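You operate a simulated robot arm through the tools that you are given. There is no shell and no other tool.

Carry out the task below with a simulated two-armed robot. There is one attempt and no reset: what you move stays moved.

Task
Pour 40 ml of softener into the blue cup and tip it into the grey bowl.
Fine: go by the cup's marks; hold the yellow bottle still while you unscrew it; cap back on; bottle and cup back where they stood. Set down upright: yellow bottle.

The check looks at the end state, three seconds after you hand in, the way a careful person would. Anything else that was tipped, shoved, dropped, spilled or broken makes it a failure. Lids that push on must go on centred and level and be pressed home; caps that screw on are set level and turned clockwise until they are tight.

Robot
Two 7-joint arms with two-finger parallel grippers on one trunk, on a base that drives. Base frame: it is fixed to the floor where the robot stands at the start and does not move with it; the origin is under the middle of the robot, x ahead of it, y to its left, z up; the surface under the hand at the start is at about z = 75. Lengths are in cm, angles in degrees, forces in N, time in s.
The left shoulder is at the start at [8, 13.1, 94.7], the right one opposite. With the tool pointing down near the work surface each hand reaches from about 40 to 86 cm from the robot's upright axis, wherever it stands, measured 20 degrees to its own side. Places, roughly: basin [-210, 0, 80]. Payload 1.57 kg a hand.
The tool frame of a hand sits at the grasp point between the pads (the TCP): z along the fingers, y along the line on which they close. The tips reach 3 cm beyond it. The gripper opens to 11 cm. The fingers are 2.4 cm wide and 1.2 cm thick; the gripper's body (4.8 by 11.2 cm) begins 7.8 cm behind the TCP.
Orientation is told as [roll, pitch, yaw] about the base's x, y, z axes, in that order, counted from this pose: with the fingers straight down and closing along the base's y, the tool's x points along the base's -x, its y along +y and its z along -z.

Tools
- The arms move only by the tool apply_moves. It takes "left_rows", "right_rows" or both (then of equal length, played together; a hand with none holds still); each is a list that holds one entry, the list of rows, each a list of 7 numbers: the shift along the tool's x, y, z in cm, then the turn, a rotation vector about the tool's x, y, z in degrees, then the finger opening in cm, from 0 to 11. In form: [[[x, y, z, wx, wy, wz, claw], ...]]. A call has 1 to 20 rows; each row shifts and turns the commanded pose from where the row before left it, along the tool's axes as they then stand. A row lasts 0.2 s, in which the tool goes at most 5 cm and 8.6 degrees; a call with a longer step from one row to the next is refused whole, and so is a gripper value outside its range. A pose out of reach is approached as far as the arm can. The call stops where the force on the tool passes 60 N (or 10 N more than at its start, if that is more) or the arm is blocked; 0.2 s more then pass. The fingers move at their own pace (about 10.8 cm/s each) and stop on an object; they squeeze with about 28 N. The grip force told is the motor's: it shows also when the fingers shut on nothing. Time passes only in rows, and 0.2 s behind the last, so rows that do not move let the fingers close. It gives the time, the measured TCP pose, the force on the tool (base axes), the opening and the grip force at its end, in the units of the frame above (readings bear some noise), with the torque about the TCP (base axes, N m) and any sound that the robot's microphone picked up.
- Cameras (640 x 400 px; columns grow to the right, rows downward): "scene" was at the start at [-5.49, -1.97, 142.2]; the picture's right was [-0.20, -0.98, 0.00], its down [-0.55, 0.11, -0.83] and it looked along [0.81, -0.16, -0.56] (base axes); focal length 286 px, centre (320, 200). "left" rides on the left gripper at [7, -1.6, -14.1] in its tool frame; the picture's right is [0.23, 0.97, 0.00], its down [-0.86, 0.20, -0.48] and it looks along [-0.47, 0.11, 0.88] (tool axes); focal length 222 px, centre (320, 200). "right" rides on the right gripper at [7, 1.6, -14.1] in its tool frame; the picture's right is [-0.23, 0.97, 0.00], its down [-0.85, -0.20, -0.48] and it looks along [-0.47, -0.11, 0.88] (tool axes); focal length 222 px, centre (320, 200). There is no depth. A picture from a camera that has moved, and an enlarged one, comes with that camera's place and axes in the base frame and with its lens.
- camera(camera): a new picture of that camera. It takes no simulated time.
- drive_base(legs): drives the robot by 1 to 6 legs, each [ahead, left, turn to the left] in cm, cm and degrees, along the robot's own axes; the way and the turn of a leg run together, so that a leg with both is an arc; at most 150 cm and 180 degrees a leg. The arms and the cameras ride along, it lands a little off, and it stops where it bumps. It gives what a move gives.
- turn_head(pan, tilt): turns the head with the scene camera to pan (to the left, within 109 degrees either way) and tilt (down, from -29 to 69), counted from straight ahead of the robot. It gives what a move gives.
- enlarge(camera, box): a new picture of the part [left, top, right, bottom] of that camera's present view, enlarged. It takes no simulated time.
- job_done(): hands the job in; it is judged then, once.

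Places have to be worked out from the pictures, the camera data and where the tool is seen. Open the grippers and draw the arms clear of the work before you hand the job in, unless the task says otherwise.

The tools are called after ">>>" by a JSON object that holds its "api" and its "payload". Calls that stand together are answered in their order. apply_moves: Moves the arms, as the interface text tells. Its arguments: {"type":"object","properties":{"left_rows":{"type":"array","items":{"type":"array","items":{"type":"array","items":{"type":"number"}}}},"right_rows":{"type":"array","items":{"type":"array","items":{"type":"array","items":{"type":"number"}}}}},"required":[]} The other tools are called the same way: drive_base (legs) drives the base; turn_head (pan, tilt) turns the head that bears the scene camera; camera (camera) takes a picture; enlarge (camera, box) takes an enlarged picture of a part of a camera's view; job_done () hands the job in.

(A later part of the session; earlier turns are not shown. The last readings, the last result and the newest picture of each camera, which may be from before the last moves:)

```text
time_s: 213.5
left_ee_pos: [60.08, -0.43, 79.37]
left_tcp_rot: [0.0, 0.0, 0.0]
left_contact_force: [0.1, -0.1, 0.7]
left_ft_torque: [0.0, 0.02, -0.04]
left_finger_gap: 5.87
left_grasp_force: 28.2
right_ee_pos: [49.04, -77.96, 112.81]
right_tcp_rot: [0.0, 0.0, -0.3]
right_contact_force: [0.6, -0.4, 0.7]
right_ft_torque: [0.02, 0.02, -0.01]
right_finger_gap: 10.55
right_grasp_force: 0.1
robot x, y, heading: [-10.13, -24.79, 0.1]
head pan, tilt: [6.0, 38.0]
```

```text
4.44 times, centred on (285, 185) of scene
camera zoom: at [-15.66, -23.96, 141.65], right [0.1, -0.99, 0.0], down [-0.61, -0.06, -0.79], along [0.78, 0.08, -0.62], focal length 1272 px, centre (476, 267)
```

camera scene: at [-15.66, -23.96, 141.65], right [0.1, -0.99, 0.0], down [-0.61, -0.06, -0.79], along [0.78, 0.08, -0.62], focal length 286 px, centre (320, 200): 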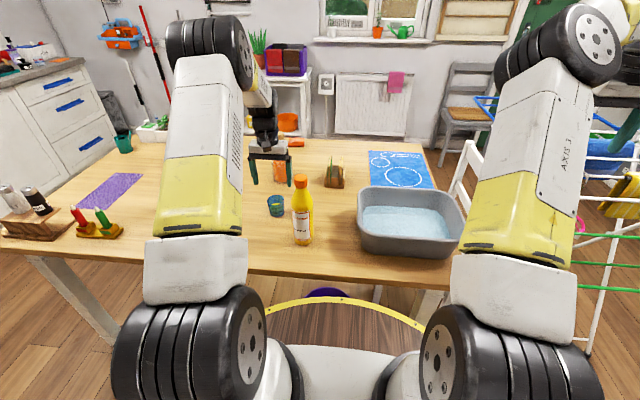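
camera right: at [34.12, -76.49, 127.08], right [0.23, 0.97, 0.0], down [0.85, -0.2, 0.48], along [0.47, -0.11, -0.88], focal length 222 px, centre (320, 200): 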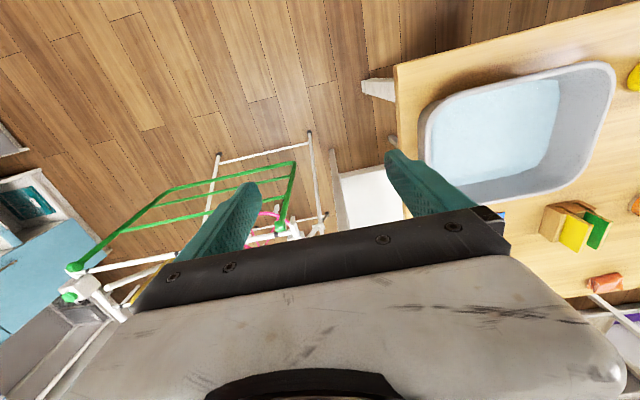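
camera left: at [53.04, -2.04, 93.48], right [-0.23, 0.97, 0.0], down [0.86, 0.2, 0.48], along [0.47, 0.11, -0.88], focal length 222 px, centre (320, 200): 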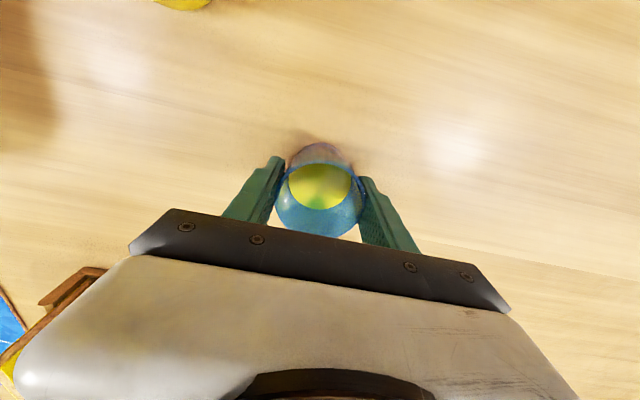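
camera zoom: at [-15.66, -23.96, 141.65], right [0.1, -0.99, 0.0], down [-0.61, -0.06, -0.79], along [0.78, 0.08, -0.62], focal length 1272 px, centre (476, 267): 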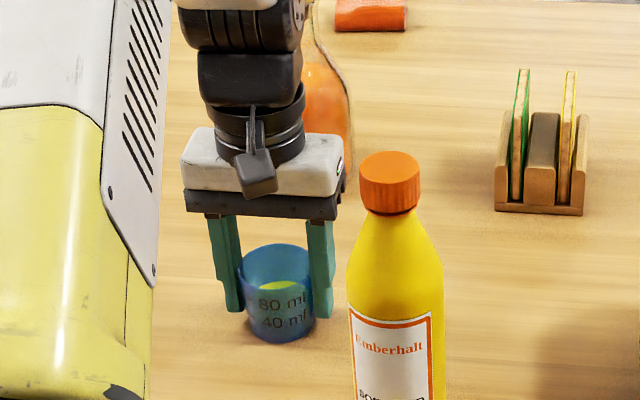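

The cup is gripped (gap 5.87 cm). I lift it straight up, smoothly and level.

>>> {"api": "apply_moves", "payload": {"left_rows": [[[0, 0, -0.4, 0, 0, 0, 4.6], [0, 0, -0.8, 0, 0, 0, 4.6], [0, 0, -1.5, 0, 0, 0, 4.6], [0, 0, -2.2, 0, 0, 0, 4.6], [0, 0, -2.5, 0, 0, 0, 4.6], [0, 0, -2.5, 0, 0, 0, 4.6], [0, 0, -2.5, 0, 0, 0, 4.6], [0, 0, -2.5, 0, 0, 0, 4.6], [0, 0, -2.5, 0, 0, 0, 4.6], [0, 0, -2.5, 0, 0, 0, 4.6], [0, 0, -2.5, 0, 0, 0, 4.6], [0, 0, -1.8, 0, 0, 0, 4.6], [0, 0, -1, 0, 0, 0, 4.6], [0, 0, 0, 0, 0, 0, 4.6]]]}}

>>> {"api": "camera", "payload": {"camera": "left"}}

>>> {"api": "camera", "payload": {"camera": "scene"}}

```text
time_s: 216.5
left_ee_pos: [60.01, -0.76, 104.87]
left_tcp_rot: [0.2, -0.1, 0.0]
left_contact_force: [-0.6, -0.1, -0.8]
left_ft_torque: [-0.01, -0.01, -0.01]
left_finger_gap: 5.83
left_grasp_force: 27.8
right_ee_pos: [49.19, -77.95, 112.93]
right_tcp_rot: [0.0, 0.0, -0.1]
right_contact_force: [0.3, 0.7, -0.3]
right_ft_torque: [0.0, -0.02, 0.0]
right_finger_gap: 10.53
right_grasp_force: 0.1
robot x, y, heading: [-10.23, -24.68, 0.0]
head pan, tilt: [6.0, 38.0]
```

```text
taken
camera left: at [53.01, -2.37, 119.07], right [-0.23, 0.97, 0.0], down [0.86, 0.2, 0.48], along [0.47, 0.11, -0.88], focal length 222 px, centre (320, 200)
```

left: 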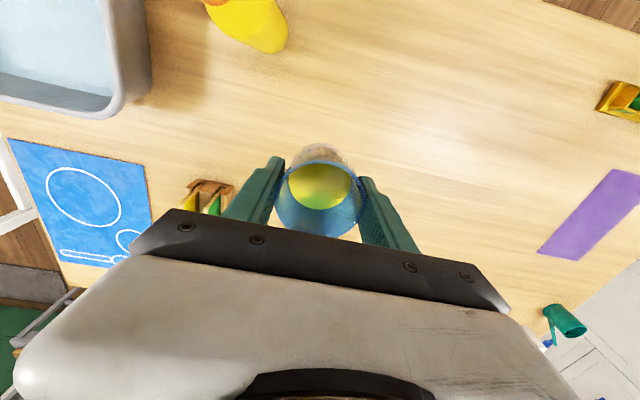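

```text
taken
camera scene: at [-15.66, -23.96, 141.65], right [0.1, -0.99, 0.0], down [-0.61, -0.06, -0.79], along [0.78, 0.08, -0.62], focal length 286 px, centre (320, 200)
```

scene: 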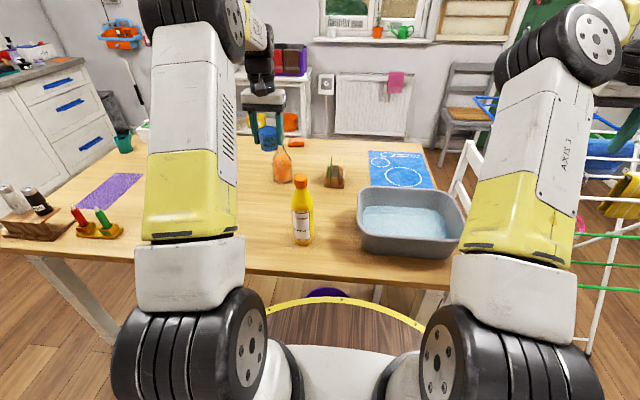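

The cup is lifted level with its contents. I carry it steadily to the right over the bowl.

>>> {"api": "apply_moves", "payload": {"left_rows": [[[0.1, -1.2, 0, 0, 0, 0, 4.6], [0.2, -2, 0, 0, 0, 0, 4.6], [0.2, -2.3, 0, 0, 0, 0, 4.6], [0.2, -2.3, 0, 0, 0, 0, 4.6], [0.2, -2.3, 0, 0, 0, 0, 4.6], [0.2, -2.3, 0, 0, 0, 0, 4.6], [0.2, -2.3, 0, 0, 0, 0, 4.6], [0.2, -2.3, 0, 0, 0, 0, 4.6], [0.2, -2.3, 0, 0, 0, 0, 4.6], [0.2, -2.3, 0, 0, 0, 0, 4.6], [0.2, -2.3, 0, 0, 0, 0, 4.6], [0.2, -2.3, 0, 0, 0, 0, 4.6], [0.2, -2.3, 0, 0, 0, 0, 4.6], [0.2, -2.3, 0, 0, 0, 0, 4.6], [0.2, -2.3, 0, 0, 0, 0, 4.6], [0.2, -2.3, 0, 0, 0, 0, 4.6], [0.2, -2.3, 0, 0, 0, 0, 4.6], [0.2, -2.3, 0, 0, 0, 0, 4.6], [0.2, -2, 0, 0, 0, 0, 4.6], [0.1, -1, 0, 0, 0, 0, 4.6]]]}}

>>> {"api": "camera", "payload": {"camera": "left"}}

>>> {"api": "camera", "payload": {"camera": "scene"}}

```text
time_s: 220.7
left_ee_pos: [56.15, -43.72, 104.69]
left_tcp_rot: [0.1, 0.1, 0.0]
left_contact_force: [0.0, -0.8, -0.9]
left_ft_torque: [0.0, -0.02, 0.01]
left_finger_gap: 5.81
left_grasp_force: 28.3
right_ee_pos: [49.04, -77.94, 112.88]
right_tcp_rot: [0.1, 0.0, 0.0]
right_contact_force: [0.3, 0.6, 0.2]
right_ft_torque: [-0.04, -0.01, 0.02]
right_finger_gap: 10.5
right_grasp_force: 0.0
robot x, y, heading: [-9.77, -24.7, -0.1]
head pan, tilt: [6.0, 38.0]
```

```text
taken
camera left: at [49.28, -45.33, 118.81], right [-0.23, 0.97, 0.0], down [0.86, 0.2, 0.48], along [0.47, 0.11, -0.88], focal length 222 px, centre (320, 200)
```

left: 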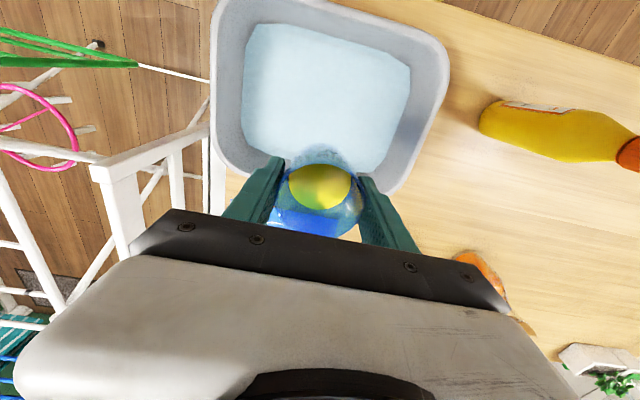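

```text
taken
camera scene: at [-15.66, -23.96, 141.65], right [0.1, -0.99, 0.0], down [-0.61, -0.06, -0.79], along [0.78, 0.08, -0.62], focal length 286 px, centre (320, 200)
```

scene: 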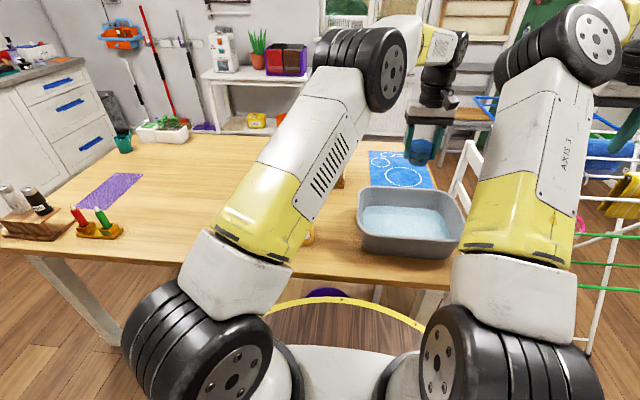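

The cup is over the bowl (centre about (53, −44)). I lower it to about 12 cm above the rim and start tipping toward the robot; first to 50°.

>>> {"api": "apply_moves", "payload": {"left_rows": [[[0, 0, 2.5, 0, 0, 0, 4.6], [0, 0, 2.5, 0, 0, 0, 4.6], [0, 0, 2, 0, 0, 0, 4.6], [0, 0, 0, 0, 0, 0, 4.6], [0, 0, 0, 0, -5, 0, 4.6], [0, 0, 0, 0, -5, 0, 4.6], [0, 0, 0, 0, -5, 0, 4.6], [0, 0, 0, 0, -5, 0, 4.6], [0, 0, 0, 0, -5, 0, 4.6], [0, 0, 0, 0, -5, 0, 4.6], [0, 0, 0, 0, -5, 0, 4.6], [0, 0, 0, 0, -5, 0, 4.6], [0, 0, 0, 0, -5, 0, 4.6]]]}}

>>> {"api": "camera", "payload": {"camera": "left"}}

>>> {"api": "camera", "payload": {"camera": "scene"}}

```text
time_s: 223.5
left_ee_pos: [57.27, -42.25, 98.59]
left_tcp_rot: [-1.1, -45.6, 2.4]
left_contact_force: [0.2, -0.6, -0.3]
left_ft_torque: [0.0, 0.02, -0.02]
left_finger_gap: 5.82
left_grasp_force: 27.5
right_ee_pos: [48.75, -78.5, 112.79]
right_tcp_rot: [0.0, 0.1, -0.7]
right_contact_force: [-0.7, 0.2, 0.1]
right_ft_torque: [-0.02, 0.02, 0.02]
right_finger_gap: 10.5
right_grasp_force: 0.0
robot x, y, heading: [-10.18, -24.44, -0.1]
head pan, tilt: [6.0, 38.0]
```

```text
taken
camera left: at [42.38, -44.3, 103.59], right [-0.19, 0.97, -0.17], down [0.25, 0.22, 0.94], along [0.95, 0.13, -0.28], focal length 222 px, centre (320, 200)
```

left: 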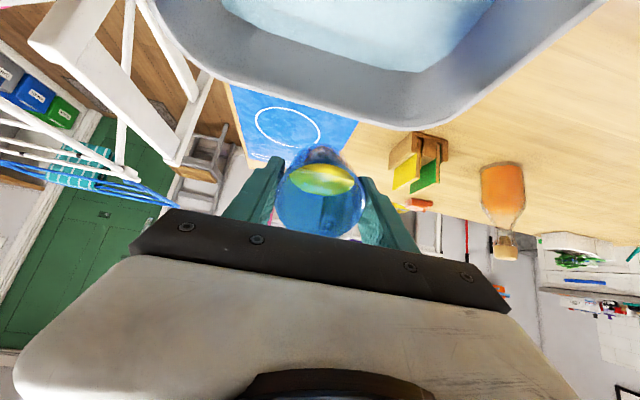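

```text
taken
camera scene: at [-15.65, -23.97, 141.65], right [0.1, -0.99, 0.0], down [-0.61, -0.06, -0.79], along [0.78, 0.08, -0.62], focal length 286 px, centre (320, 200)
```

scene: 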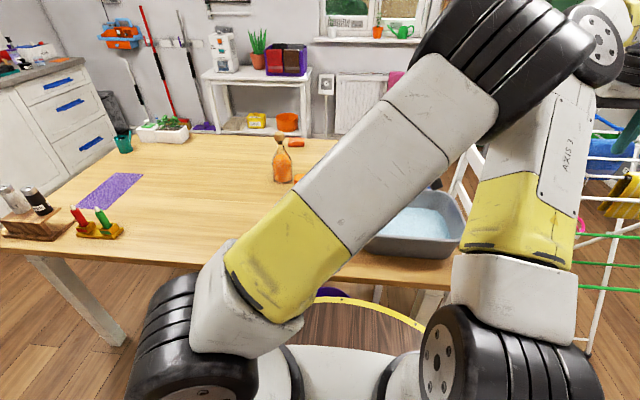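

The left elbow swung right and is touching the right arm (the right readings moved slightly). I reverse the tilt right away to separate them; nothing has been spilled.

>>> {"api": "apply_moves", "payload": {"left_rows": [[[0, 0, 0, 0, 5, 0, 4.6], [0, 0, 0, 0, 5, 0, 4.6], [0, 0, 0, 0, 5, 0, 4.6], [0, 0, 0, 0, 5, 0, 4.6], [0, 0, 0, 0, 5, 0, 4.6], [0, 0, 0, 0, 5, 0, 4.6], [0, 0, 0, 0, 5, 0, 4.6], [0, 0, 0, 0, 5, 0, 4.6], [0, 0, 0, 0, 5, 0, 4.6], [0, 0, 0, 0, 0, 0, 4.6]]]}}

>>> {"api": "camera", "payload": {"camera": "left"}}

>>> {"api": "camera", "payload": {"camera": "scene"}}

```text
time_s: 225.7
left_ee_pos: [56.29, -43.66, 97.64]
left_tcp_rot: [0.0, 0.1, 0.1]
left_contact_force: [-0.4, -1.0, -0.2]
left_ft_torque: [0.0, 0.01, -0.02]
left_finger_gap: 5.84
left_grasp_force: 28.3
right_ee_pos: [49.09, -77.93, 112.87]
right_tcp_rot: [0.1, 0.0, -0.1]
right_contact_force: [-0.6, -0.8, -0.6]
right_ft_torque: [0.01, 0.03, -0.04]
right_finger_gap: 10.49
right_grasp_force: 0.1
robot x, y, heading: [-10.05, -24.69, -0.0]
head pan, tilt: [6.0, 38.0]
```

```text
taken
camera left: at [49.35, -45.3, 111.81], right [-0.23, 0.97, 0.0], down [0.86, 0.2, 0.48], along [0.47, 0.11, -0.88], focal length 222 px, centre (320, 200)
```

left: 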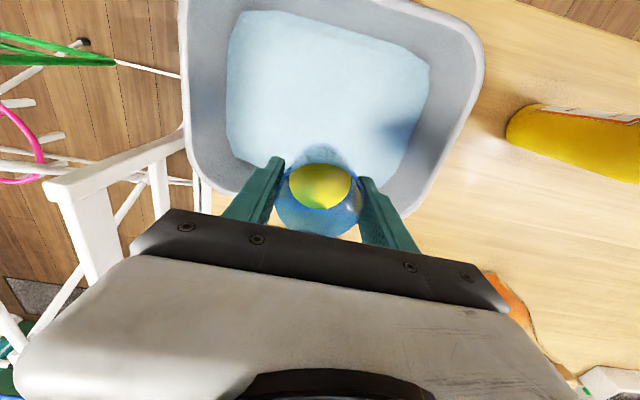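

```text
taken
camera scene: at [-15.66, -23.97, 141.65], right [0.1, -0.99, 0.0], down [-0.61, -0.06, -0.79], along [0.78, 0.08, -0.62], focal length 286 px, centre (320, 200)
```

scene: 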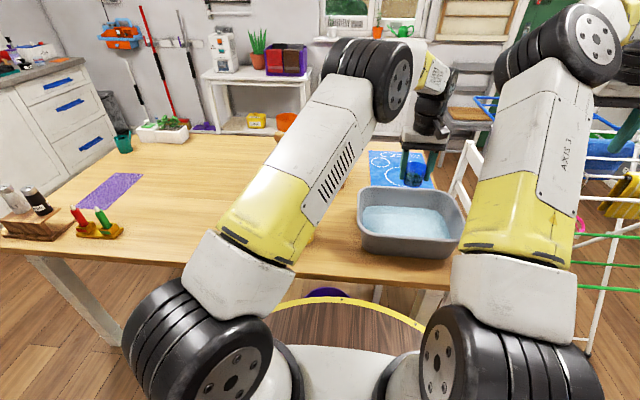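

Both arms are clear again and the cup still holds its contents. I turn the hand (upright) to yaw −60° so that tipping keeps the arm on the left side.

>>> {"api": "apply_moves", "payload": {"left_rows": [[[0, 0, 0, 0, 0, 6, 4.6], [0, 0, 0, 0, 0, 6, 4.6], [0, 0, 0, 0, 0, 6, 4.6], [0, 0, 0, 0, 0, 6, 4.6], [0, 0, 0, 0, 0, 6, 4.6], [0, 0, 0, 0, 0, 6, 4.6], [0, 0, 0, 0, 0, 6, 4.6], [0, 0, 0, 0, 0, 6, 4.6], [0, 0, 0, 0, 0, 6, 4.6], [0, 0, 0, 0, 0, 6, 4.6], [0, 0, 0, 0, 0, 0, 4.6]]]}}

>>> {"api": "camera", "payload": {"camera": "left"}}

>>> {"api": "camera", "payload": {"camera": "scene"}}

```text
time_s: 228.1
left_ee_pos: [56.4, -43.75, 97.65]
left_tcp_rot: [0.0, 0.1, -60.1]
left_contact_force: [-0.2, 0.3, -0.7]
left_ft_torque: [0.02, -0.01, -0.02]
left_finger_gap: 5.85
left_grasp_force: 28.0
right_ee_pos: [49.03, -77.93, 112.91]
right_tcp_rot: [0.2, -0.1, -0.2]
right_contact_force: [0.0, 0.8, -0.1]
right_ft_torque: [-0.01, -0.02, -0.03]
right_finger_gap: 10.53
right_grasp_force: 0.0
robot x, y, heading: [-9.83, -24.97, 0.0]
head pan, tilt: [6.0, 38.0]
```

```text
taken
camera left: at [51.42, -38.48, 111.87], right [0.73, 0.68, 0.0], down [0.6, -0.64, 0.48], along [0.33, -0.35, -0.88], focal length 222 px, centre (320, 200)
```

left: 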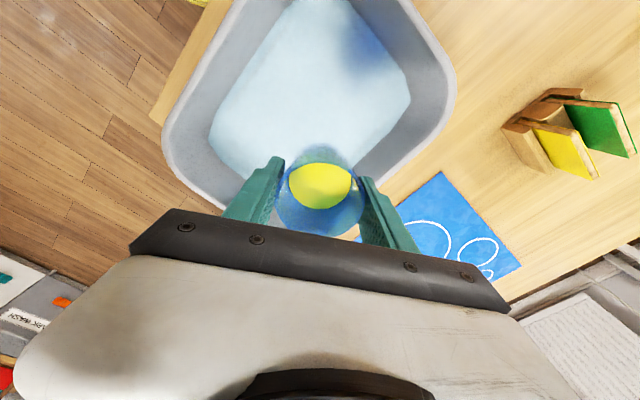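

```text
taken
camera scene: at [-15.66, -23.97, 141.65], right [0.1, -0.99, 0.0], down [-0.61, -0.06, -0.79], along [0.78, 0.08, -0.62], focal length 286 px, centre (320, 200)
```

scene: 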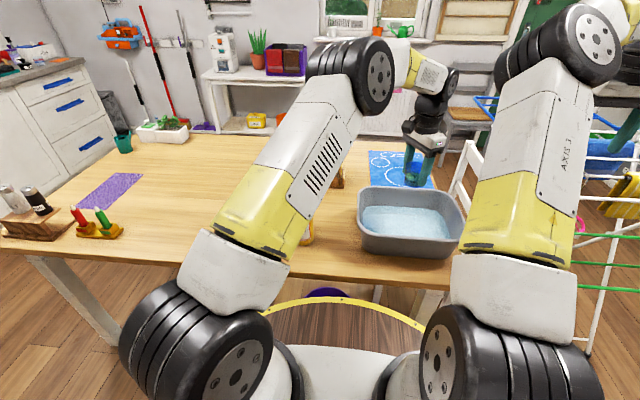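

The arm stays left in this heading. I tip to 40° and check clearance.

>>> {"api": "apply_moves", "payload": {"left_rows": [[[0, 0, 0, 0, -5, 0, 4.6], [0, 0, 0, 0, -5, 0, 4.6], [0, 0, 0, 0, -5, 0, 4.6], [0, 0, 0, 0, -5, 0, 4.6], [0, 0, 0, 0, -5, 0, 4.6], [0, 0, 0, 0, -5, 0, 4.6], [0, 0, 0, 0, -5, 0, 4.6], [0, 0, 0, 0, -5, 0, 4.6]]]}}

>>> {"api": "camera", "payload": {"camera": "left"}}

>>> {"api": "camera", "payload": {"camera": "scene"}}

```text
time_s: 229.9
left_ee_pos: [56.25, -43.69, 97.75]
left_tcp_rot: [0.1, -40.0, -60.1]
left_contact_force: [-0.7, -0.5, -0.4]
left_ft_torque: [0.04, -0.01, 0.04]
left_finger_gap: 5.85
left_grasp_force: 28.0
right_ee_pos: [49.05, -78.07, 112.89]
right_tcp_rot: [0.1, 0.0, 0.0]
right_contact_force: [-0.2, -0.4, 1.1]
right_ft_torque: [0.0, 0.0, 0.01]
right_finger_gap: 10.52
right_grasp_force: 0.1
robot x, y, heading: [-9.71, -24.67, -0.1]
head pan, tilt: [6.0, 38.0]
```

```text
taken
camera left: at [47.61, -32.04, 104.07], right [0.76, 0.64, -0.15], down [0.35, -0.2, 0.92], along [0.56, -0.74, -0.37], focal length 222 px, centre (320, 200)
```

left: 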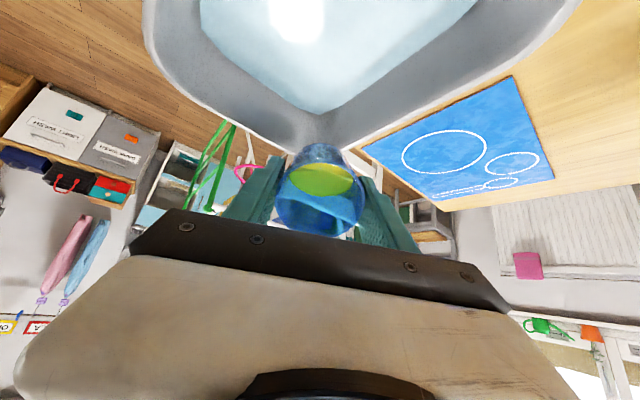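

```text
taken
camera scene: at [-15.67, -23.99, 141.65], right [0.1, -0.99, 0.0], down [-0.61, -0.06, -0.79], along [0.78, 0.08, -0.62], focal length 286 px, centre (320, 200)
```

scene: 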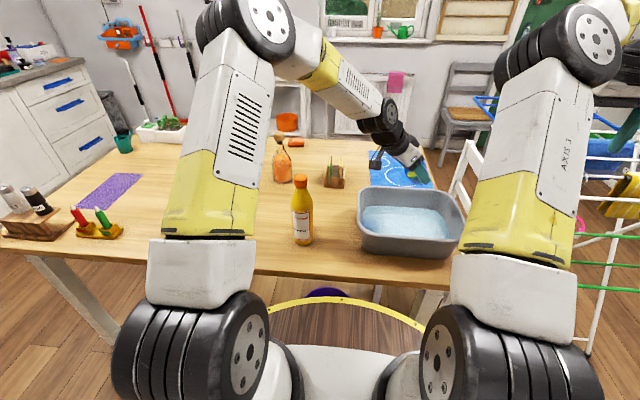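

Good clearance now, and the mouth is right over the bowl. I continue tipping slowly so the liquid runs into the water.

>>> {"api": "apply_moves", "payload": {"left_rows": [[[0, 0, 0, 0, -3, 0, 4.6], [0, 0, 0, 0, -3, 0, 4.6], [0, 0, 0, 0, -3, 0, 4.6], [0, 0, 0, 0, -3, 0, 4.6], [0, 0, 0, 0, -3, 0, 4.6], [0, 0, 0, 0, -3, 0, 4.6]]]}}

>>> {"api": "camera", "payload": {"camera": "left"}}

>>> {"api": "enlarge", "payload": {"camera": "scene", "box": [340, 100, 480, 260]}}

```text
time_s: 231.3
left_ee_pos: [56.28, -43.83, 97.59]
left_tcp_rot: [0.1, -58.0, -60.0]
left_contact_force: [-0.8, 0.8, -0.9]
left_ft_torque: [0.07, -0.01, 0.05]
left_finger_gap: 5.84
left_grasp_force: 28.2
right_ee_pos: [49.09, -78.04, 113.01]
right_tcp_rot: [0.1, 0.0, -0.1]
right_contact_force: [-0.3, 0.4, 0.5]
right_ft_torque: [0.01, -0.03, 0.01]
right_finger_gap: 10.5
right_grasp_force: 0.0
robot x, y, heading: [-10.28, -24.44, -0.3]
head pan, tilt: [6.0, 38.0]
```

```text
taken
camera left: at [47.07, -30.98, 99.29], right [0.78, 0.59, -0.19], down [0.2, 0.06, 0.98], along [0.59, -0.8, -0.07], focal length 222 px, centre (320, 200)
```

left: 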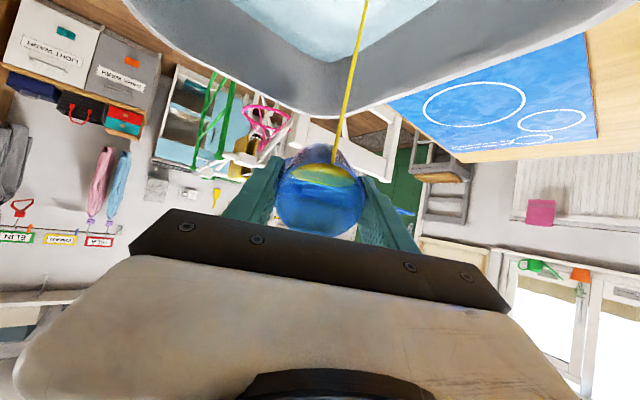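

```text
2.50 times, centred on (410, 180) of scene
camera zoom: at [-15.67, -23.98, 141.65], right [0.1, -0.99, 0.0], down [-0.61, -0.06, -0.79], along [0.78, 0.08, -0.62], focal length 715 px, centre (95, 250)
```

zoom: 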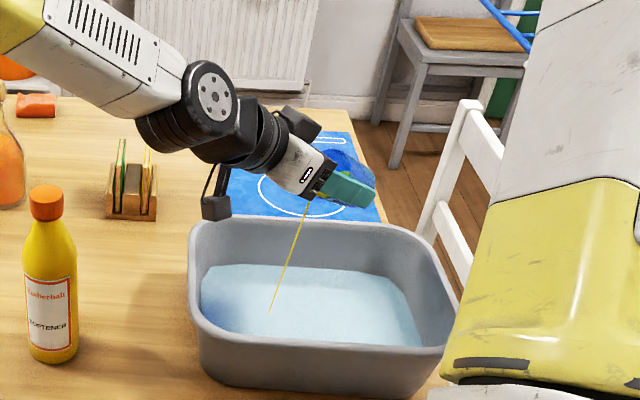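

The stream is falling into the middle of the bowl. I keep tipping on to about 100° to empty the cup.

>>> {"api": "apply_moves", "payload": {"left_rows": [[[0, 0, 0, 0, -2, 0, 4.6], [0, 0, 0, 0, -2, 0, 4.6], [0, 0, 0, 0, -2, 0, 4.6], [0, 0, 0, 0, -2, 0, 4.6], [0, 0, 0, 0, -2, 0, 4.6], [0, 0, 0, 0, -2, 0, 4.6], [0, 0, 0, 0, -2, 0, 4.6], [0, 0, 0, 0, -2, 0, 4.6], [0, 0, 0, 0, -2, 0, 4.6], [0, 0, 0, 0, -2, 0, 4.6]]]}}

>>> {"api": "enlarge", "payload": {"camera": "scene", "box": [340, 100, 480, 260]}}

>>> {"api": "camera", "payload": {"camera": "left"}}

```text
time_s: 233.5
left_ee_pos: [56.39, -43.78, 97.74]
left_tcp_rot: [0.3, -78.0, -60.3]
left_contact_force: [-1.1, -0.3, -1.3]
left_ft_torque: [0.0, 0.0, 0.0]
left_finger_gap: 5.84
left_grasp_force: 27.9
right_ee_pos: [48.99, -77.99, 112.79]
right_tcp_rot: [0.1, -0.1, 0.0]
right_contact_force: [-0.9, -0.8, 0.4]
right_ft_torque: [0.01, -0.03, 0.02]
right_finger_gap: 10.48
right_grasp_force: 0.1
robot x, y, heading: [-10.78, -24.44, 0.2]
head pan, tilt: [6.0, 38.0]
```

```text
2.50 times, centred on (410, 180) of scene
camera zoom: at [-15.67, -23.97, 141.64], right [0.1, -0.99, 0.0], down [-0.61, -0.06, -0.79], along [0.78, 0.08, -0.62], focal length 715 px, centre (95, 250)
```

zoom: 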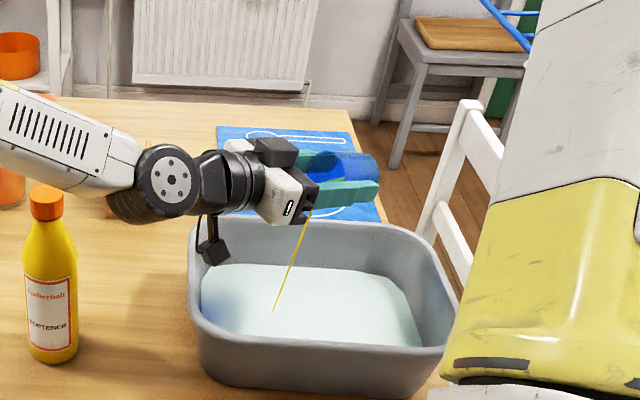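

```text
taken
camera left: at [47.24, -31.34, 93.9], right [0.82, 0.53, -0.22], down [0.03, 0.35, 0.94], along [0.57, -0.77, 0.27], focal length 222 px, centre (320, 200)
```

left: 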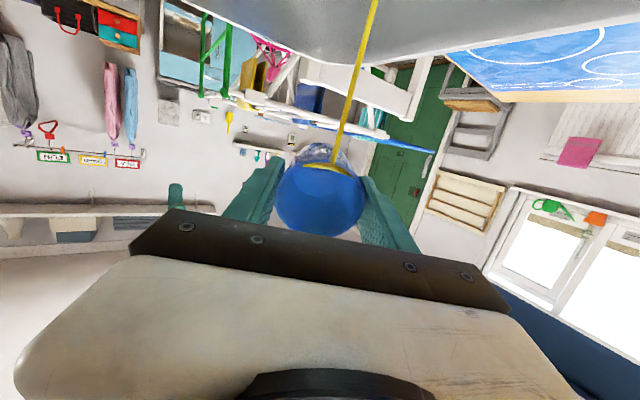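

Still draining cleanly into the bowl. I tip further to about 100° and hold to let it empty.

>>> {"api": "apply_moves", "payload": {"left_rows": [[[0, 0, 0, 0, -2.5, 0, 4.6], [0, 0, 0, 0, -2.5, 0, 4.6], [0, 0, 0, 0, -2.5, 0, 4.6], [0, 0, 0, 0, -2.5, 0, 4.6], [0, 0, 0, 0, -2.5, 0, 4.6], [0, 0, 0, 0, -2.5, 0, 4.6], [0, 0, 0, 0, -2.5, 0, 4.6], [0, 0, 0, 0, -2.5, 0, 4.6], [0, 0, 0, 0, -2.5, 0, 4.6], [0, 0, 0, 0, 0, 0, 4.6], [0, 0, 0, 0, 0, 0, 4.6], [0, 0, 0, 0, 0, 0, 4.6], [0, 0, 0, 0, 0, 0, 4.6]]]}}

>>> {"api": "enlarge", "payload": {"camera": "scene", "box": [340, 100, 480, 260]}}

>>> {"api": "camera", "payload": {"camera": "left"}}

>>> {"api": "camera", "payload": {"camera": "scene"}}

```text
time_s: 236.3
left_ee_pos: [56.35, -43.81, 97.63]
left_tcp_rot: [179.9, -79.6, 120.3]
left_contact_force: [0.2, 0.3, -0.5]
left_ft_torque: [0.0, 0.03, 0.0]
left_finger_gap: 5.85
left_grasp_force: 27.7
right_ee_pos: [49.12, -78.02, 112.82]
right_tcp_rot: [0.1, 0.0, -0.1]
right_contact_force: [-0.5, -0.8, 1.0]
right_ft_torque: [-0.01, 0.03, -0.02]
right_finger_gap: 10.5
right_grasp_force: 0.0
robot x, y, heading: [-9.94, -24.62, -0.2]
head pan, tilt: [6.0, 38.0]
```

```text
2.50 times, centred on (410, 180) of scene
camera zoom: at [-15.66, -23.96, 141.65], right [0.1, -0.99, 0.0], down [-0.61, -0.06, -0.79], along [0.78, 0.08, -0.62], focal length 715 px, centre (95, 250)
```

zoom: 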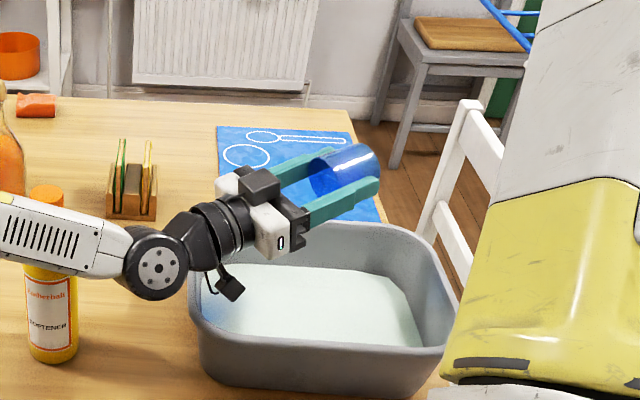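

```text
taken
camera left: at [48.56, -33.61, 88.22], right [0.86, 0.45, -0.22], down [-0.14, 0.64, 0.75], along [0.48, -0.62, 0.62], focal length 222 px, centre (320, 200)
```

left: 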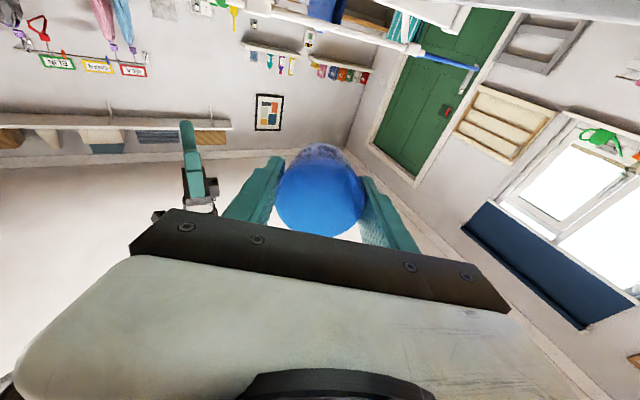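

```text
taken
camera scene: at [-15.66, -23.96, 141.65], right [0.1, -0.99, 0.0], down [-0.61, -0.06, -0.79], along [0.78, 0.08, -0.62], focal length 286 px, centre (320, 200)
```

scene: 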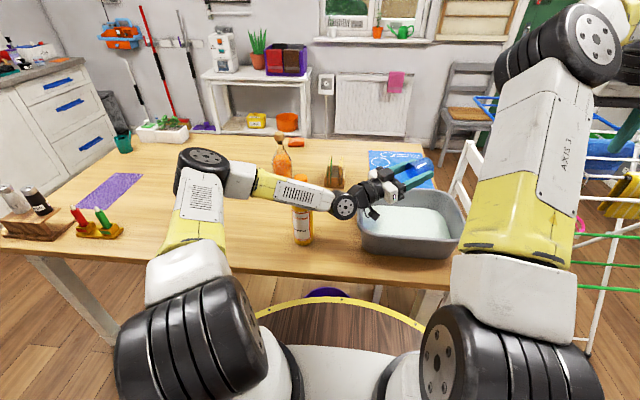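

The stream has ended. The forearm now passes close in front of the bottle, so I check that before moving.

>>> {"api": "enlarge", "payload": {"camera": "scene", "box": [270, 150, 370, 260]}}

>>> {"api": "enlarge", "payload": {"camera": "scene", "box": [360, 140, 450, 210]}}

>>> {"api": "camera", "payload": {"camera": "right"}}

```text
3.64 times, centred on (320, 205) of scene
camera zoom: at [-15.66, -23.96, 141.65], right [0.1, -0.99, 0.0], down [-0.61, -0.06, -0.79], along [0.78, 0.08, -0.62], focal length 1040 px, centre (320, 182)
```

zoom: 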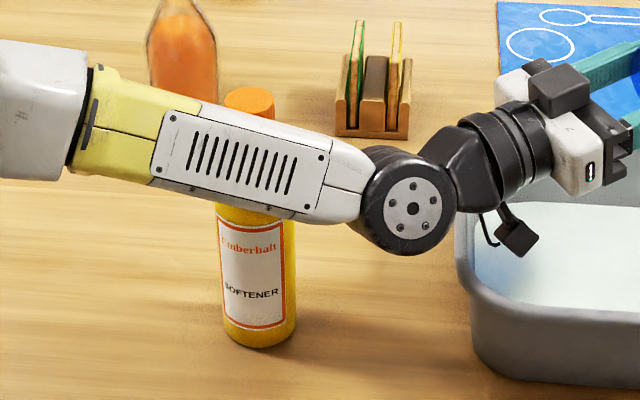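

```text
5.71 times, centred on (405, 175) of scene
camera zoom: at [-15.66, -23.96, 141.65], right [0.1, -0.99, 0.0], down [-0.61, -0.06, -0.79], along [0.78, 0.08, -0.62], focal length 1635 px, centre (-166, 343)
```

zoom: 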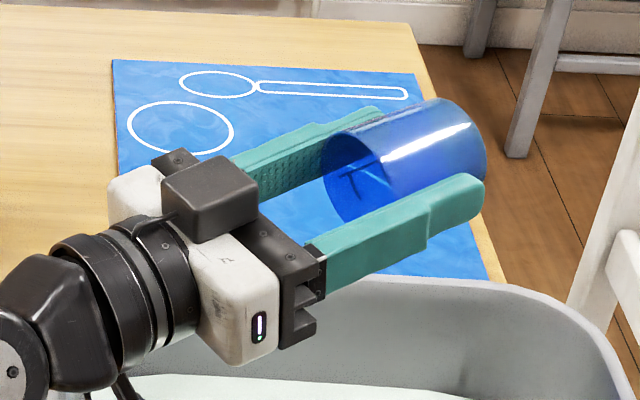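

```text
taken
camera right: at [42.2, -76.48, 127.08], right [0.23, 0.97, 0.0], down [0.86, -0.2, 0.48], along [0.47, -0.11, -0.88], focal length 222 px, centre (320, 200)
```

right: 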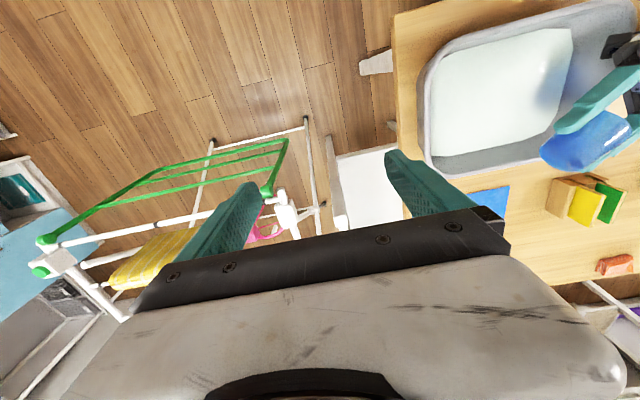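

The bottle is untouched and upright, with the forearm ~2 cm in front of it, and the cup looks empty. I reverse the tilt along the same path, which lifts the forearm away.

>>> {"api": "apply_moves", "payload": {"left_rows": [[[0, 0, 0, 0, 2.5, 0, 4.6], [0, 0, 0, 0, 2.5, 0, 4.6], [0, 0, 0, 0, 2.5, 0, 4.6], [0, 0, 0, 0, 2.5, 0, 4.6], [0, 0, 0, 0, 2.5, 0, 4.6], [0, 0, 0, 0, 2.5, 0, 4.6], [0, 0, 0, 0, 2.5, 0, 4.6], [0, 0, 0, 0, 2.5, 0, 4.6], [0, 0, 0, 0, 2.5, 0, 4.6]]]}}

>>> {"api": "camera", "payload": {"camera": "scene"}}

```text
time_s: 238.3
left_ee_pos: [56.34, -43.73, 97.68]
left_tcp_rot: [0.3, -77.9, -60.3]
left_contact_force: [-0.1, 0.4, -0.9]
left_ft_torque: [0.02, -0.02, -0.02]
left_finger_gap: 5.85
left_grasp_force: 27.9
right_ee_pos: [49.05, -77.95, 112.91]
right_tcp_rot: [0.1, 0.0, 0.0]
right_contact_force: [-0.8, 0.1, 0.1]
right_ft_torque: [-0.02, 0.02, 0.0]
right_finger_gap: 10.51
right_grasp_force: 0.0
robot x, y, heading: [-10.15, -24.81, -0.1]
head pan, tilt: [6.0, 38.0]
```

```text
taken
camera scene: at [-15.66, -23.96, 141.65], right [0.1, -0.99, 0.0], down [-0.61, -0.06, -0.79], along [0.78, 0.08, -0.62], focal length 286 px, centre (320, 200)
```

scene: 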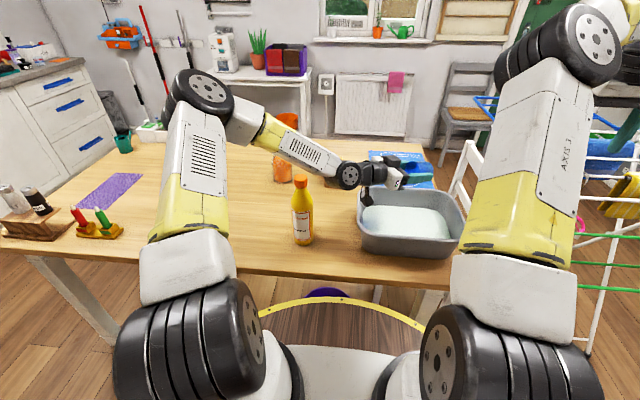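

The forearm has lifted clear and the bottle stands. I bring the cup back upright.

>>> {"api": "apply_moves", "payload": {"left_rows": [[[0, 0, 0, 0, 5, 0, 4.6], [0, 0, 0, 0, 5, 0, 4.6], [0, 0, 0, 0, 5, 0, 4.6], [0, 0, 0, 0, 5, 0, 4.6], [0, 0, 0, 0, 5, 0, 4.6], [0, 0, 0, 0, 5, 0, 4.6], [0, 0, 0, 0, 6, 0, 4.6], [0, 0, 0, 0, 6, 0, 4.6], [0, 0, 0, 0, 6, 0, 4.6], [0, 0, 0, 0, 6, 0, 4.6], [0, 0, 0, 0, 6, 0, 4.6], [0, 0, 0, 0, 6, 0, 4.6], [0, 0, 0, 0, 6, 0, 4.6], [0, 0, 0, 0, 6, 0, 4.6], [0, 0, 0, 0, 0, 0, 4.6]]]}}

>>> {"api": "camera", "payload": {"camera": "left"}}

>>> {"api": "camera", "payload": {"camera": "scene"}}

```text
time_s: 241.5
left_ee_pos: [56.28, -43.73, 97.69]
left_tcp_rot: [0.0, 0.1, -59.9]
left_contact_force: [0.2, 0.1, -0.4]
left_ft_torque: [0.01, -0.03, -0.01]
left_finger_gap: 5.84
left_grasp_force: 28.1
right_ee_pos: [49.12, -78.0, 112.93]
right_tcp_rot: [0.1, 0.0, -0.1]
right_contact_force: [0.5, -0.1, -0.6]
right_ft_torque: [-0.04, 0.02, 0.0]
right_finger_gap: 10.5
right_grasp_force: 0.1
robot x, y, heading: [-9.91, -24.83, 0.1]
head pan, tilt: [6.0, 38.0]
```

```text
taken
camera left: at [51.43, -38.56, 111.88], right [0.73, 0.68, 0.0], down [0.6, -0.64, 0.48], along [0.33, -0.35, -0.88], focal length 222 px, centre (320, 200)
```

left: 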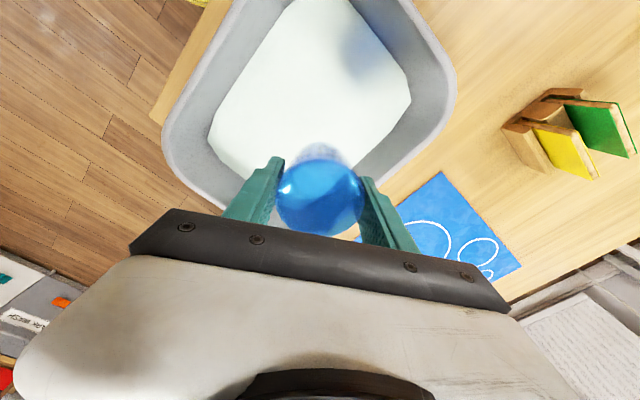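

```text
taken
camera scene: at [-15.66, -23.97, 141.65], right [0.1, -0.99, 0.0], down [-0.61, -0.06, -0.79], along [0.78, 0.08, -0.62], focal length 286 px, centre (320, 200)
```

scene: 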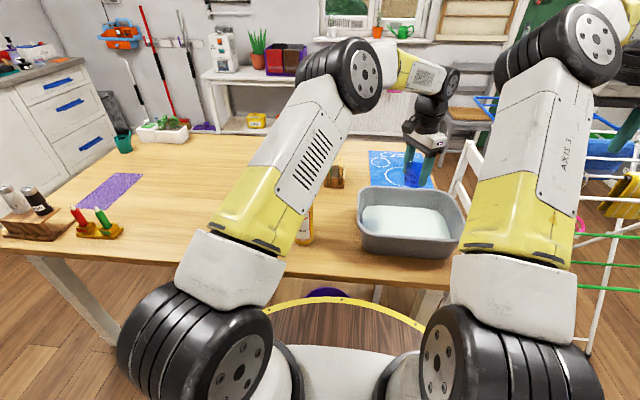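

The cup is empty. I turn the hand back to yaw 0, raise, and carry the cup back over its original spot.

>>> {"api": "apply_moves", "payload": {"left_rows": [[[0, 0, -1, 0, 0, -8.55, 4.6], [0, 0, -1, 0, 0, -8.55, 4.6], [0, 0, -1, 0, 0, -8.55, 4.6], [0, 0, -1, 0, 0, -8.55, 4.6], [0, 0, -1, 0, 0, -8.55, 4.6], [0, 0, -1, 0, 0, -8.55, 4.6], [0, 0, -1, 0, 0, -8.6, 4.6], [0, 0, -0.2, 0, 0, 0, 4.6]]]}}

>>> {"api": "apply_moves", "payload": {"left_rows": [[[-0.3, 3, 0, 0, 0, 0, 4.6], [-0.35, 4, 0, 0, 0, 0, 4.6], [-0.35, 4, 0, 0, 0, 0, 4.6], [-0.35, 4, 0, 0, 0, 0, 4.6], [-0.35, 4, 0, 0, 0, 0, 4.6], [-0.35, 4, 0, 0, 0, 0, 4.6], [-0.35, 4, 0, 0, 0, 0, 4.6], [-0.35, 4, 0, 0, 0, 0, 4.6], [-0.35, 4, 0, 0, 0, 0, 4.6], [-0.35, 4, 0, 0, 0, 0, 4.6], [-0.3, 3, 0, 0, 0, 0, 4.6], [0, 1.2, 0, 0, 0, 0, 4.6], [0, 0, 0, 0, 0, 0, 4.6]]]}}

>>> {"api": "camera", "payload": {"camera": "left"}}

>>> {"api": "camera", "payload": {"camera": "scene"}}

```text
time_s: 243.3
left_ee_pos: [56.31, -43.76, 104.74]
left_tcp_rot: [0.1, 0.1, 0.0]
left_contact_force: [0.6, -0.1, -0.7]
left_ft_torque: [0.0, -0.03, -0.01]
left_finger_gap: 5.8
left_grasp_force: 27.9
right_ee_pos: [49.05, -78.02, 112.8]
right_tcp_rot: [0.1, 0.0, -0.2]
right_contact_force: [0.7, -0.9, -0.1]
right_ft_torque: [0.01, 0.01, -0.04]
right_finger_gap: 10.5
right_grasp_force: 0.1
robot x, y, heading: [-10.01, -24.34, -0.2]
head pan, tilt: [6.0, 38.0]
```

```text
time_s: 246.1
left_ee_pos: [60.16, -0.18, 104.9]
left_tcp_rot: [0.0, -0.1, 0.0]
left_contact_force: [-0.1, -0.7, 0.0]
left_ft_torque: [0.02, 0.03, 0.02]
left_finger_gap: 5.85
left_grasp_force: 27.4
right_ee_pos: [48.96, -78.05, 112.8]
right_tcp_rot: [0.2, 0.0, -0.1]
right_contact_force: [0.0, -1.0, 1.1]
right_ft_torque: [-0.02, 0.02, -0.01]
right_finger_gap: 10.52
right_grasp_force: 0.0
robot x, y, heading: [-10.45, -24.9, -0.2]
head pan, tilt: [6.0, 38.0]
```

```text
taken
camera left: at [53.19, -1.84, 119.03], right [-0.23, 0.97, 0.0], down [0.86, 0.2, 0.48], along [0.47, 0.11, -0.88], focal length 222 px, centre (320, 200)
```

left: 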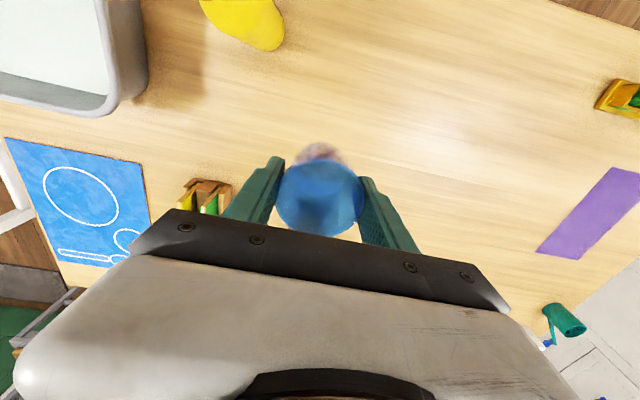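

```text
taken
camera scene: at [-15.66, -23.96, 141.65], right [0.1, -0.99, 0.0], down [-0.61, -0.06, -0.79], along [0.78, 0.08, -0.62], focal length 286 px, centre (320, 200)
```

scene: 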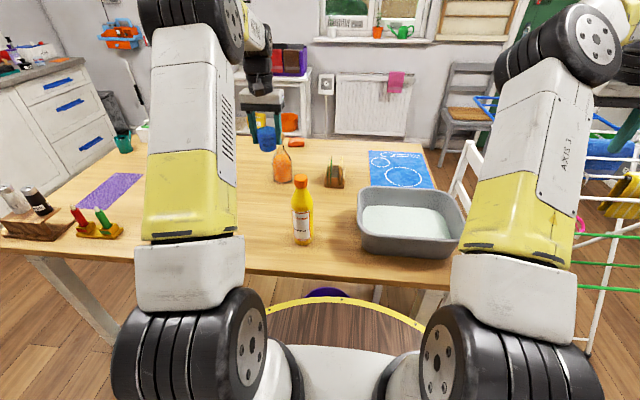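

I lower the cup to just above the table with a small lateral trim.

>>> {"api": "apply_moves", "payload": {"left_rows": [[[0.1, -0.3, 2, 0, 0, 0, 4.6], [0, 0, 3, 0, 0, 0, 4.6], [0, 0, 3.5, 0, 0, 0, 4.6], [0, 0, 3.5, 0, 0, 0, 4.6], [0, 0, 3.5, 0, 0, 0, 4.6], [0, 0, 3.5, 0, 0, 0, 4.6], [0, 0, 3, 0, 0, 0, 4.6], [0, 0, 2, 0, 0, 0, 4.6], [0, 0, 0, 0, 0, 0, 4.6]]]}}

>>> {"api": "camera", "payload": {"camera": "left"}}

>>> {"api": "enlarge", "payload": {"camera": "scene", "box": [230, 140, 340, 230]}}

```text
time_s: 248.1
left_ee_pos: [60.32, -0.93, 80.9]
left_tcp_rot: [0.1, 0.0, -0.1]
left_contact_force: [0.9, 0.7, 0.4]
left_ft_torque: [0.0, 0.02, -0.02]
left_finger_gap: 5.84
left_grasp_force: 27.9
right_ee_pos: [49.05, -77.98, 112.76]
right_tcp_rot: [0.2, 0.0, -0.1]
right_contact_force: [0.8, 0.3, 0.3]
right_ft_torque: [-0.04, 0.01, 0.0]
right_finger_gap: 10.52
right_grasp_force: 0.1
robot x, y, heading: [-10.39, -24.47, -0.1]
head pan, tilt: [6.0, 38.0]
```

```text
taken
camera left: at [53.31, -2.47, 95.02], right [-0.23, 0.97, 0.0], down [0.86, 0.2, 0.48], along [0.47, 0.11, -0.88], focal length 222 px, centre (320, 200)
```

left: 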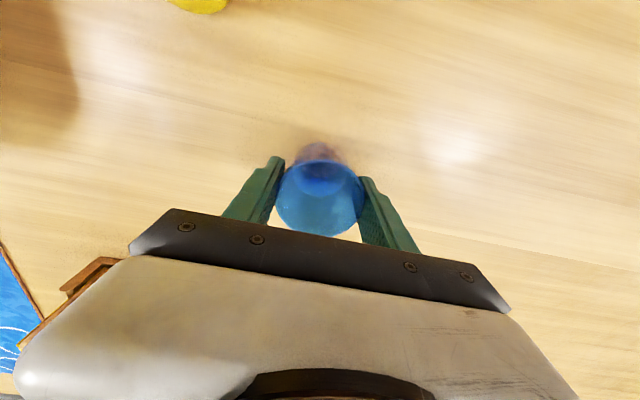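

```text
4.44 times, centred on (285, 185) of scene
camera zoom: at [-15.66, -23.96, 141.65], right [0.1, -0.99, 0.0], down [-0.61, -0.06, -0.79], along [0.78, 0.08, -0.62], focal length 1272 px, centre (476, 267)
```

zoom: 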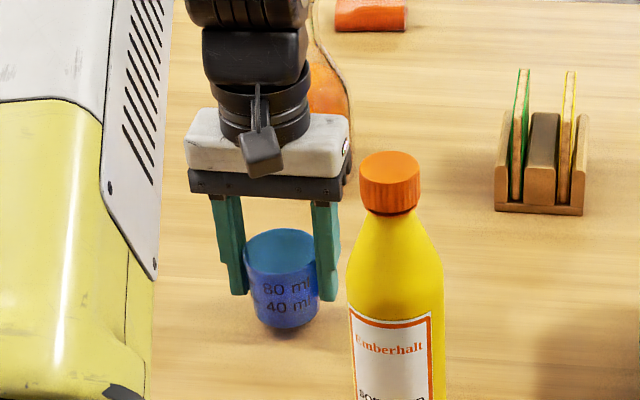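

The cup is about 0.45 cm too far right; I shift it back and lower in small steps to the table.

>>> {"api": "apply_moves", "payload": {"left_rows": [[[0.2, 0.45, 0.3, 0, 0, 0, 4.6], [0, 0, 0.5, 0, 0, 0, 4.6], [0, 0, 0.4, 0, 0, 0, 4.6], [0, 0, 0.2, 0, 0, 0, 4.6], [0, 0, 0, 0, 0, 0, 4.6]]]}}

>>> {"api": "enlarge", "payload": {"camera": "scene", "box": [230, 140, 340, 230]}}

```text
time_s: 249.3
left_ee_pos: [59.93, -0.37, 79.38]
left_tcp_rot: [0.2, 0.0, 0.0]
left_contact_force: [-0.2, 0.1, 2.3]
left_ft_torque: [0.0, -0.04, -0.01]
left_finger_gap: 5.83
left_grasp_force: 27.5
right_ee_pos: [49.08, -78.04, 112.89]
right_tcp_rot: [0.1, 0.1, -0.1]
right_contact_force: [0.4, -0.7, 0.1]
right_ft_torque: [0.0, -0.01, 0.01]
right_finger_gap: 10.5
right_grasp_force: 0.0
robot x, y, heading: [-10.1, -24.42, -0.0]
head pan, tilt: [6.0, 38.0]
```

```text
4.44 times, centred on (285, 185) of scene
camera zoom: at [-15.67, -23.96, 141.65], right [0.1, -0.99, 0.0], down [-0.61, -0.06, -0.79], along [0.78, 0.08, -0.62], focal length 1272 px, centre (476, 267)
```

zoom: 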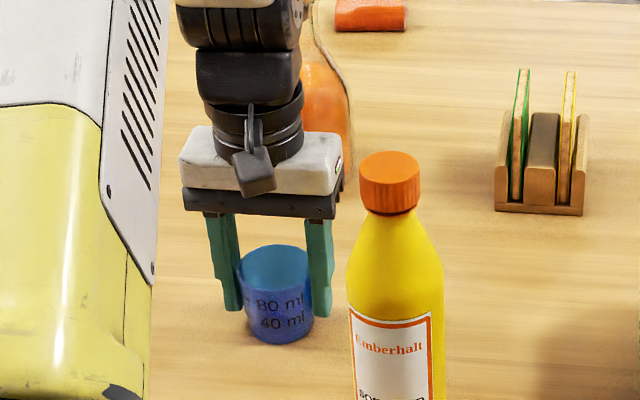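

The cup is back on its spot with light table contact. I open the fingers and lift straight up.

>>> {"api": "apply_moves", "payload": {"left_rows": [[[0, 0, 0, 0, 0, 0, 6.5], [0, 0, 0, 0, 0, 0, 8], [0, 0, 0, 0, 0, 0, 10], [0, 0, 0, 0, 0, 0, 10], [0, 0, -1, 0, 0, 0, 10], [0, 0, -3, 0, 0, 0, 10], [0, 0, -4, 0, 0, 0, 10], [0, 0, -4, 0, 0, 0, 10], [0, 0, -4, 0, 0, 0, 10], [0, 0, -4, 0, 0, 0, 10], [0, 0, -4, 0, 0, 0, 10]]]}}

>>> {"api": "camera", "payload": {"camera": "left"}}

>>> {"api": "camera", "payload": {"camera": "scene"}}

>>> {"api": "enlarge", "payload": {"camera": "scene", "box": [230, 140, 340, 250]}}

```text
time_s: 251.7
left_ee_pos: [59.78, -0.67, 103.78]
left_tcp_rot: [0.0, 0.2, -0.1]
left_contact_force: [1.0, -0.2, -0.4]
left_ft_torque: [-0.01, 0.03, 0.0]
left_finger_gap: 9.99
left_grasp_force: 0.0
right_ee_pos: [49.08, -78.0, 112.8]
right_tcp_rot: [0.1, 0.1, -0.1]
right_contact_force: [0.1, -0.5, -0.1]
right_ft_torque: [-0.01, 0.03, 0.02]
right_finger_gap: 10.49
right_grasp_force: 0.1
robot x, y, heading: [-10.15, -24.71, -0.3]
head pan, tilt: [6.0, 38.0]
```

```text
taken
camera left: at [52.72, -2.16, 117.91], right [-0.23, 0.97, 0.0], down [0.86, 0.2, 0.48], along [0.47, 0.11, -0.88], focal length 222 px, centre (320, 200)
```

left: 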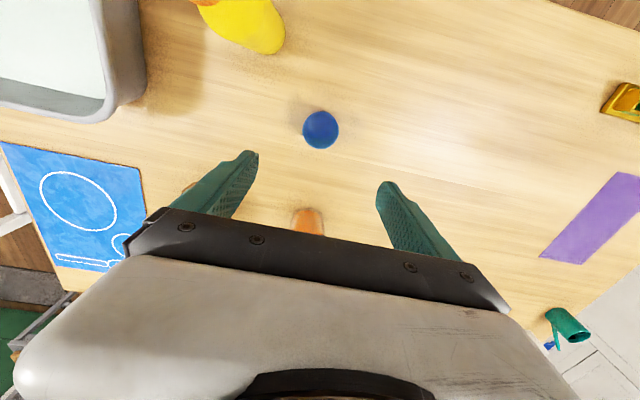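

```text
taken
camera scene: at [-15.64, -23.96, 141.65], right [0.1, -0.99, 0.0], down [-0.61, -0.06, -0.79], along [0.78, 0.08, -0.62], focal length 286 px, centre (320, 200)
```

scene: 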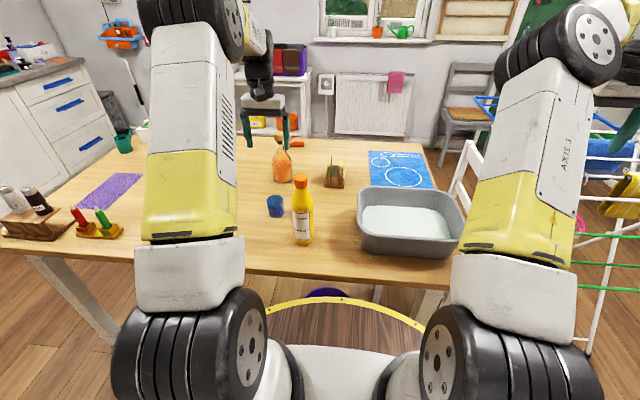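

```text
3.64 times, centred on (285, 195) of scene
camera zoom: at [-15.64, -23.96, 141.65], right [0.1, -0.99, 0.0], down [-0.61, -0.06, -0.79], along [0.78, 0.08, -0.62], focal length 1040 px, centre (447, 218)
```

zoom: 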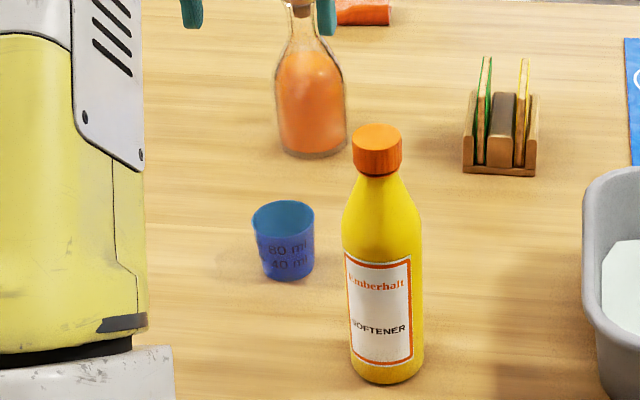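

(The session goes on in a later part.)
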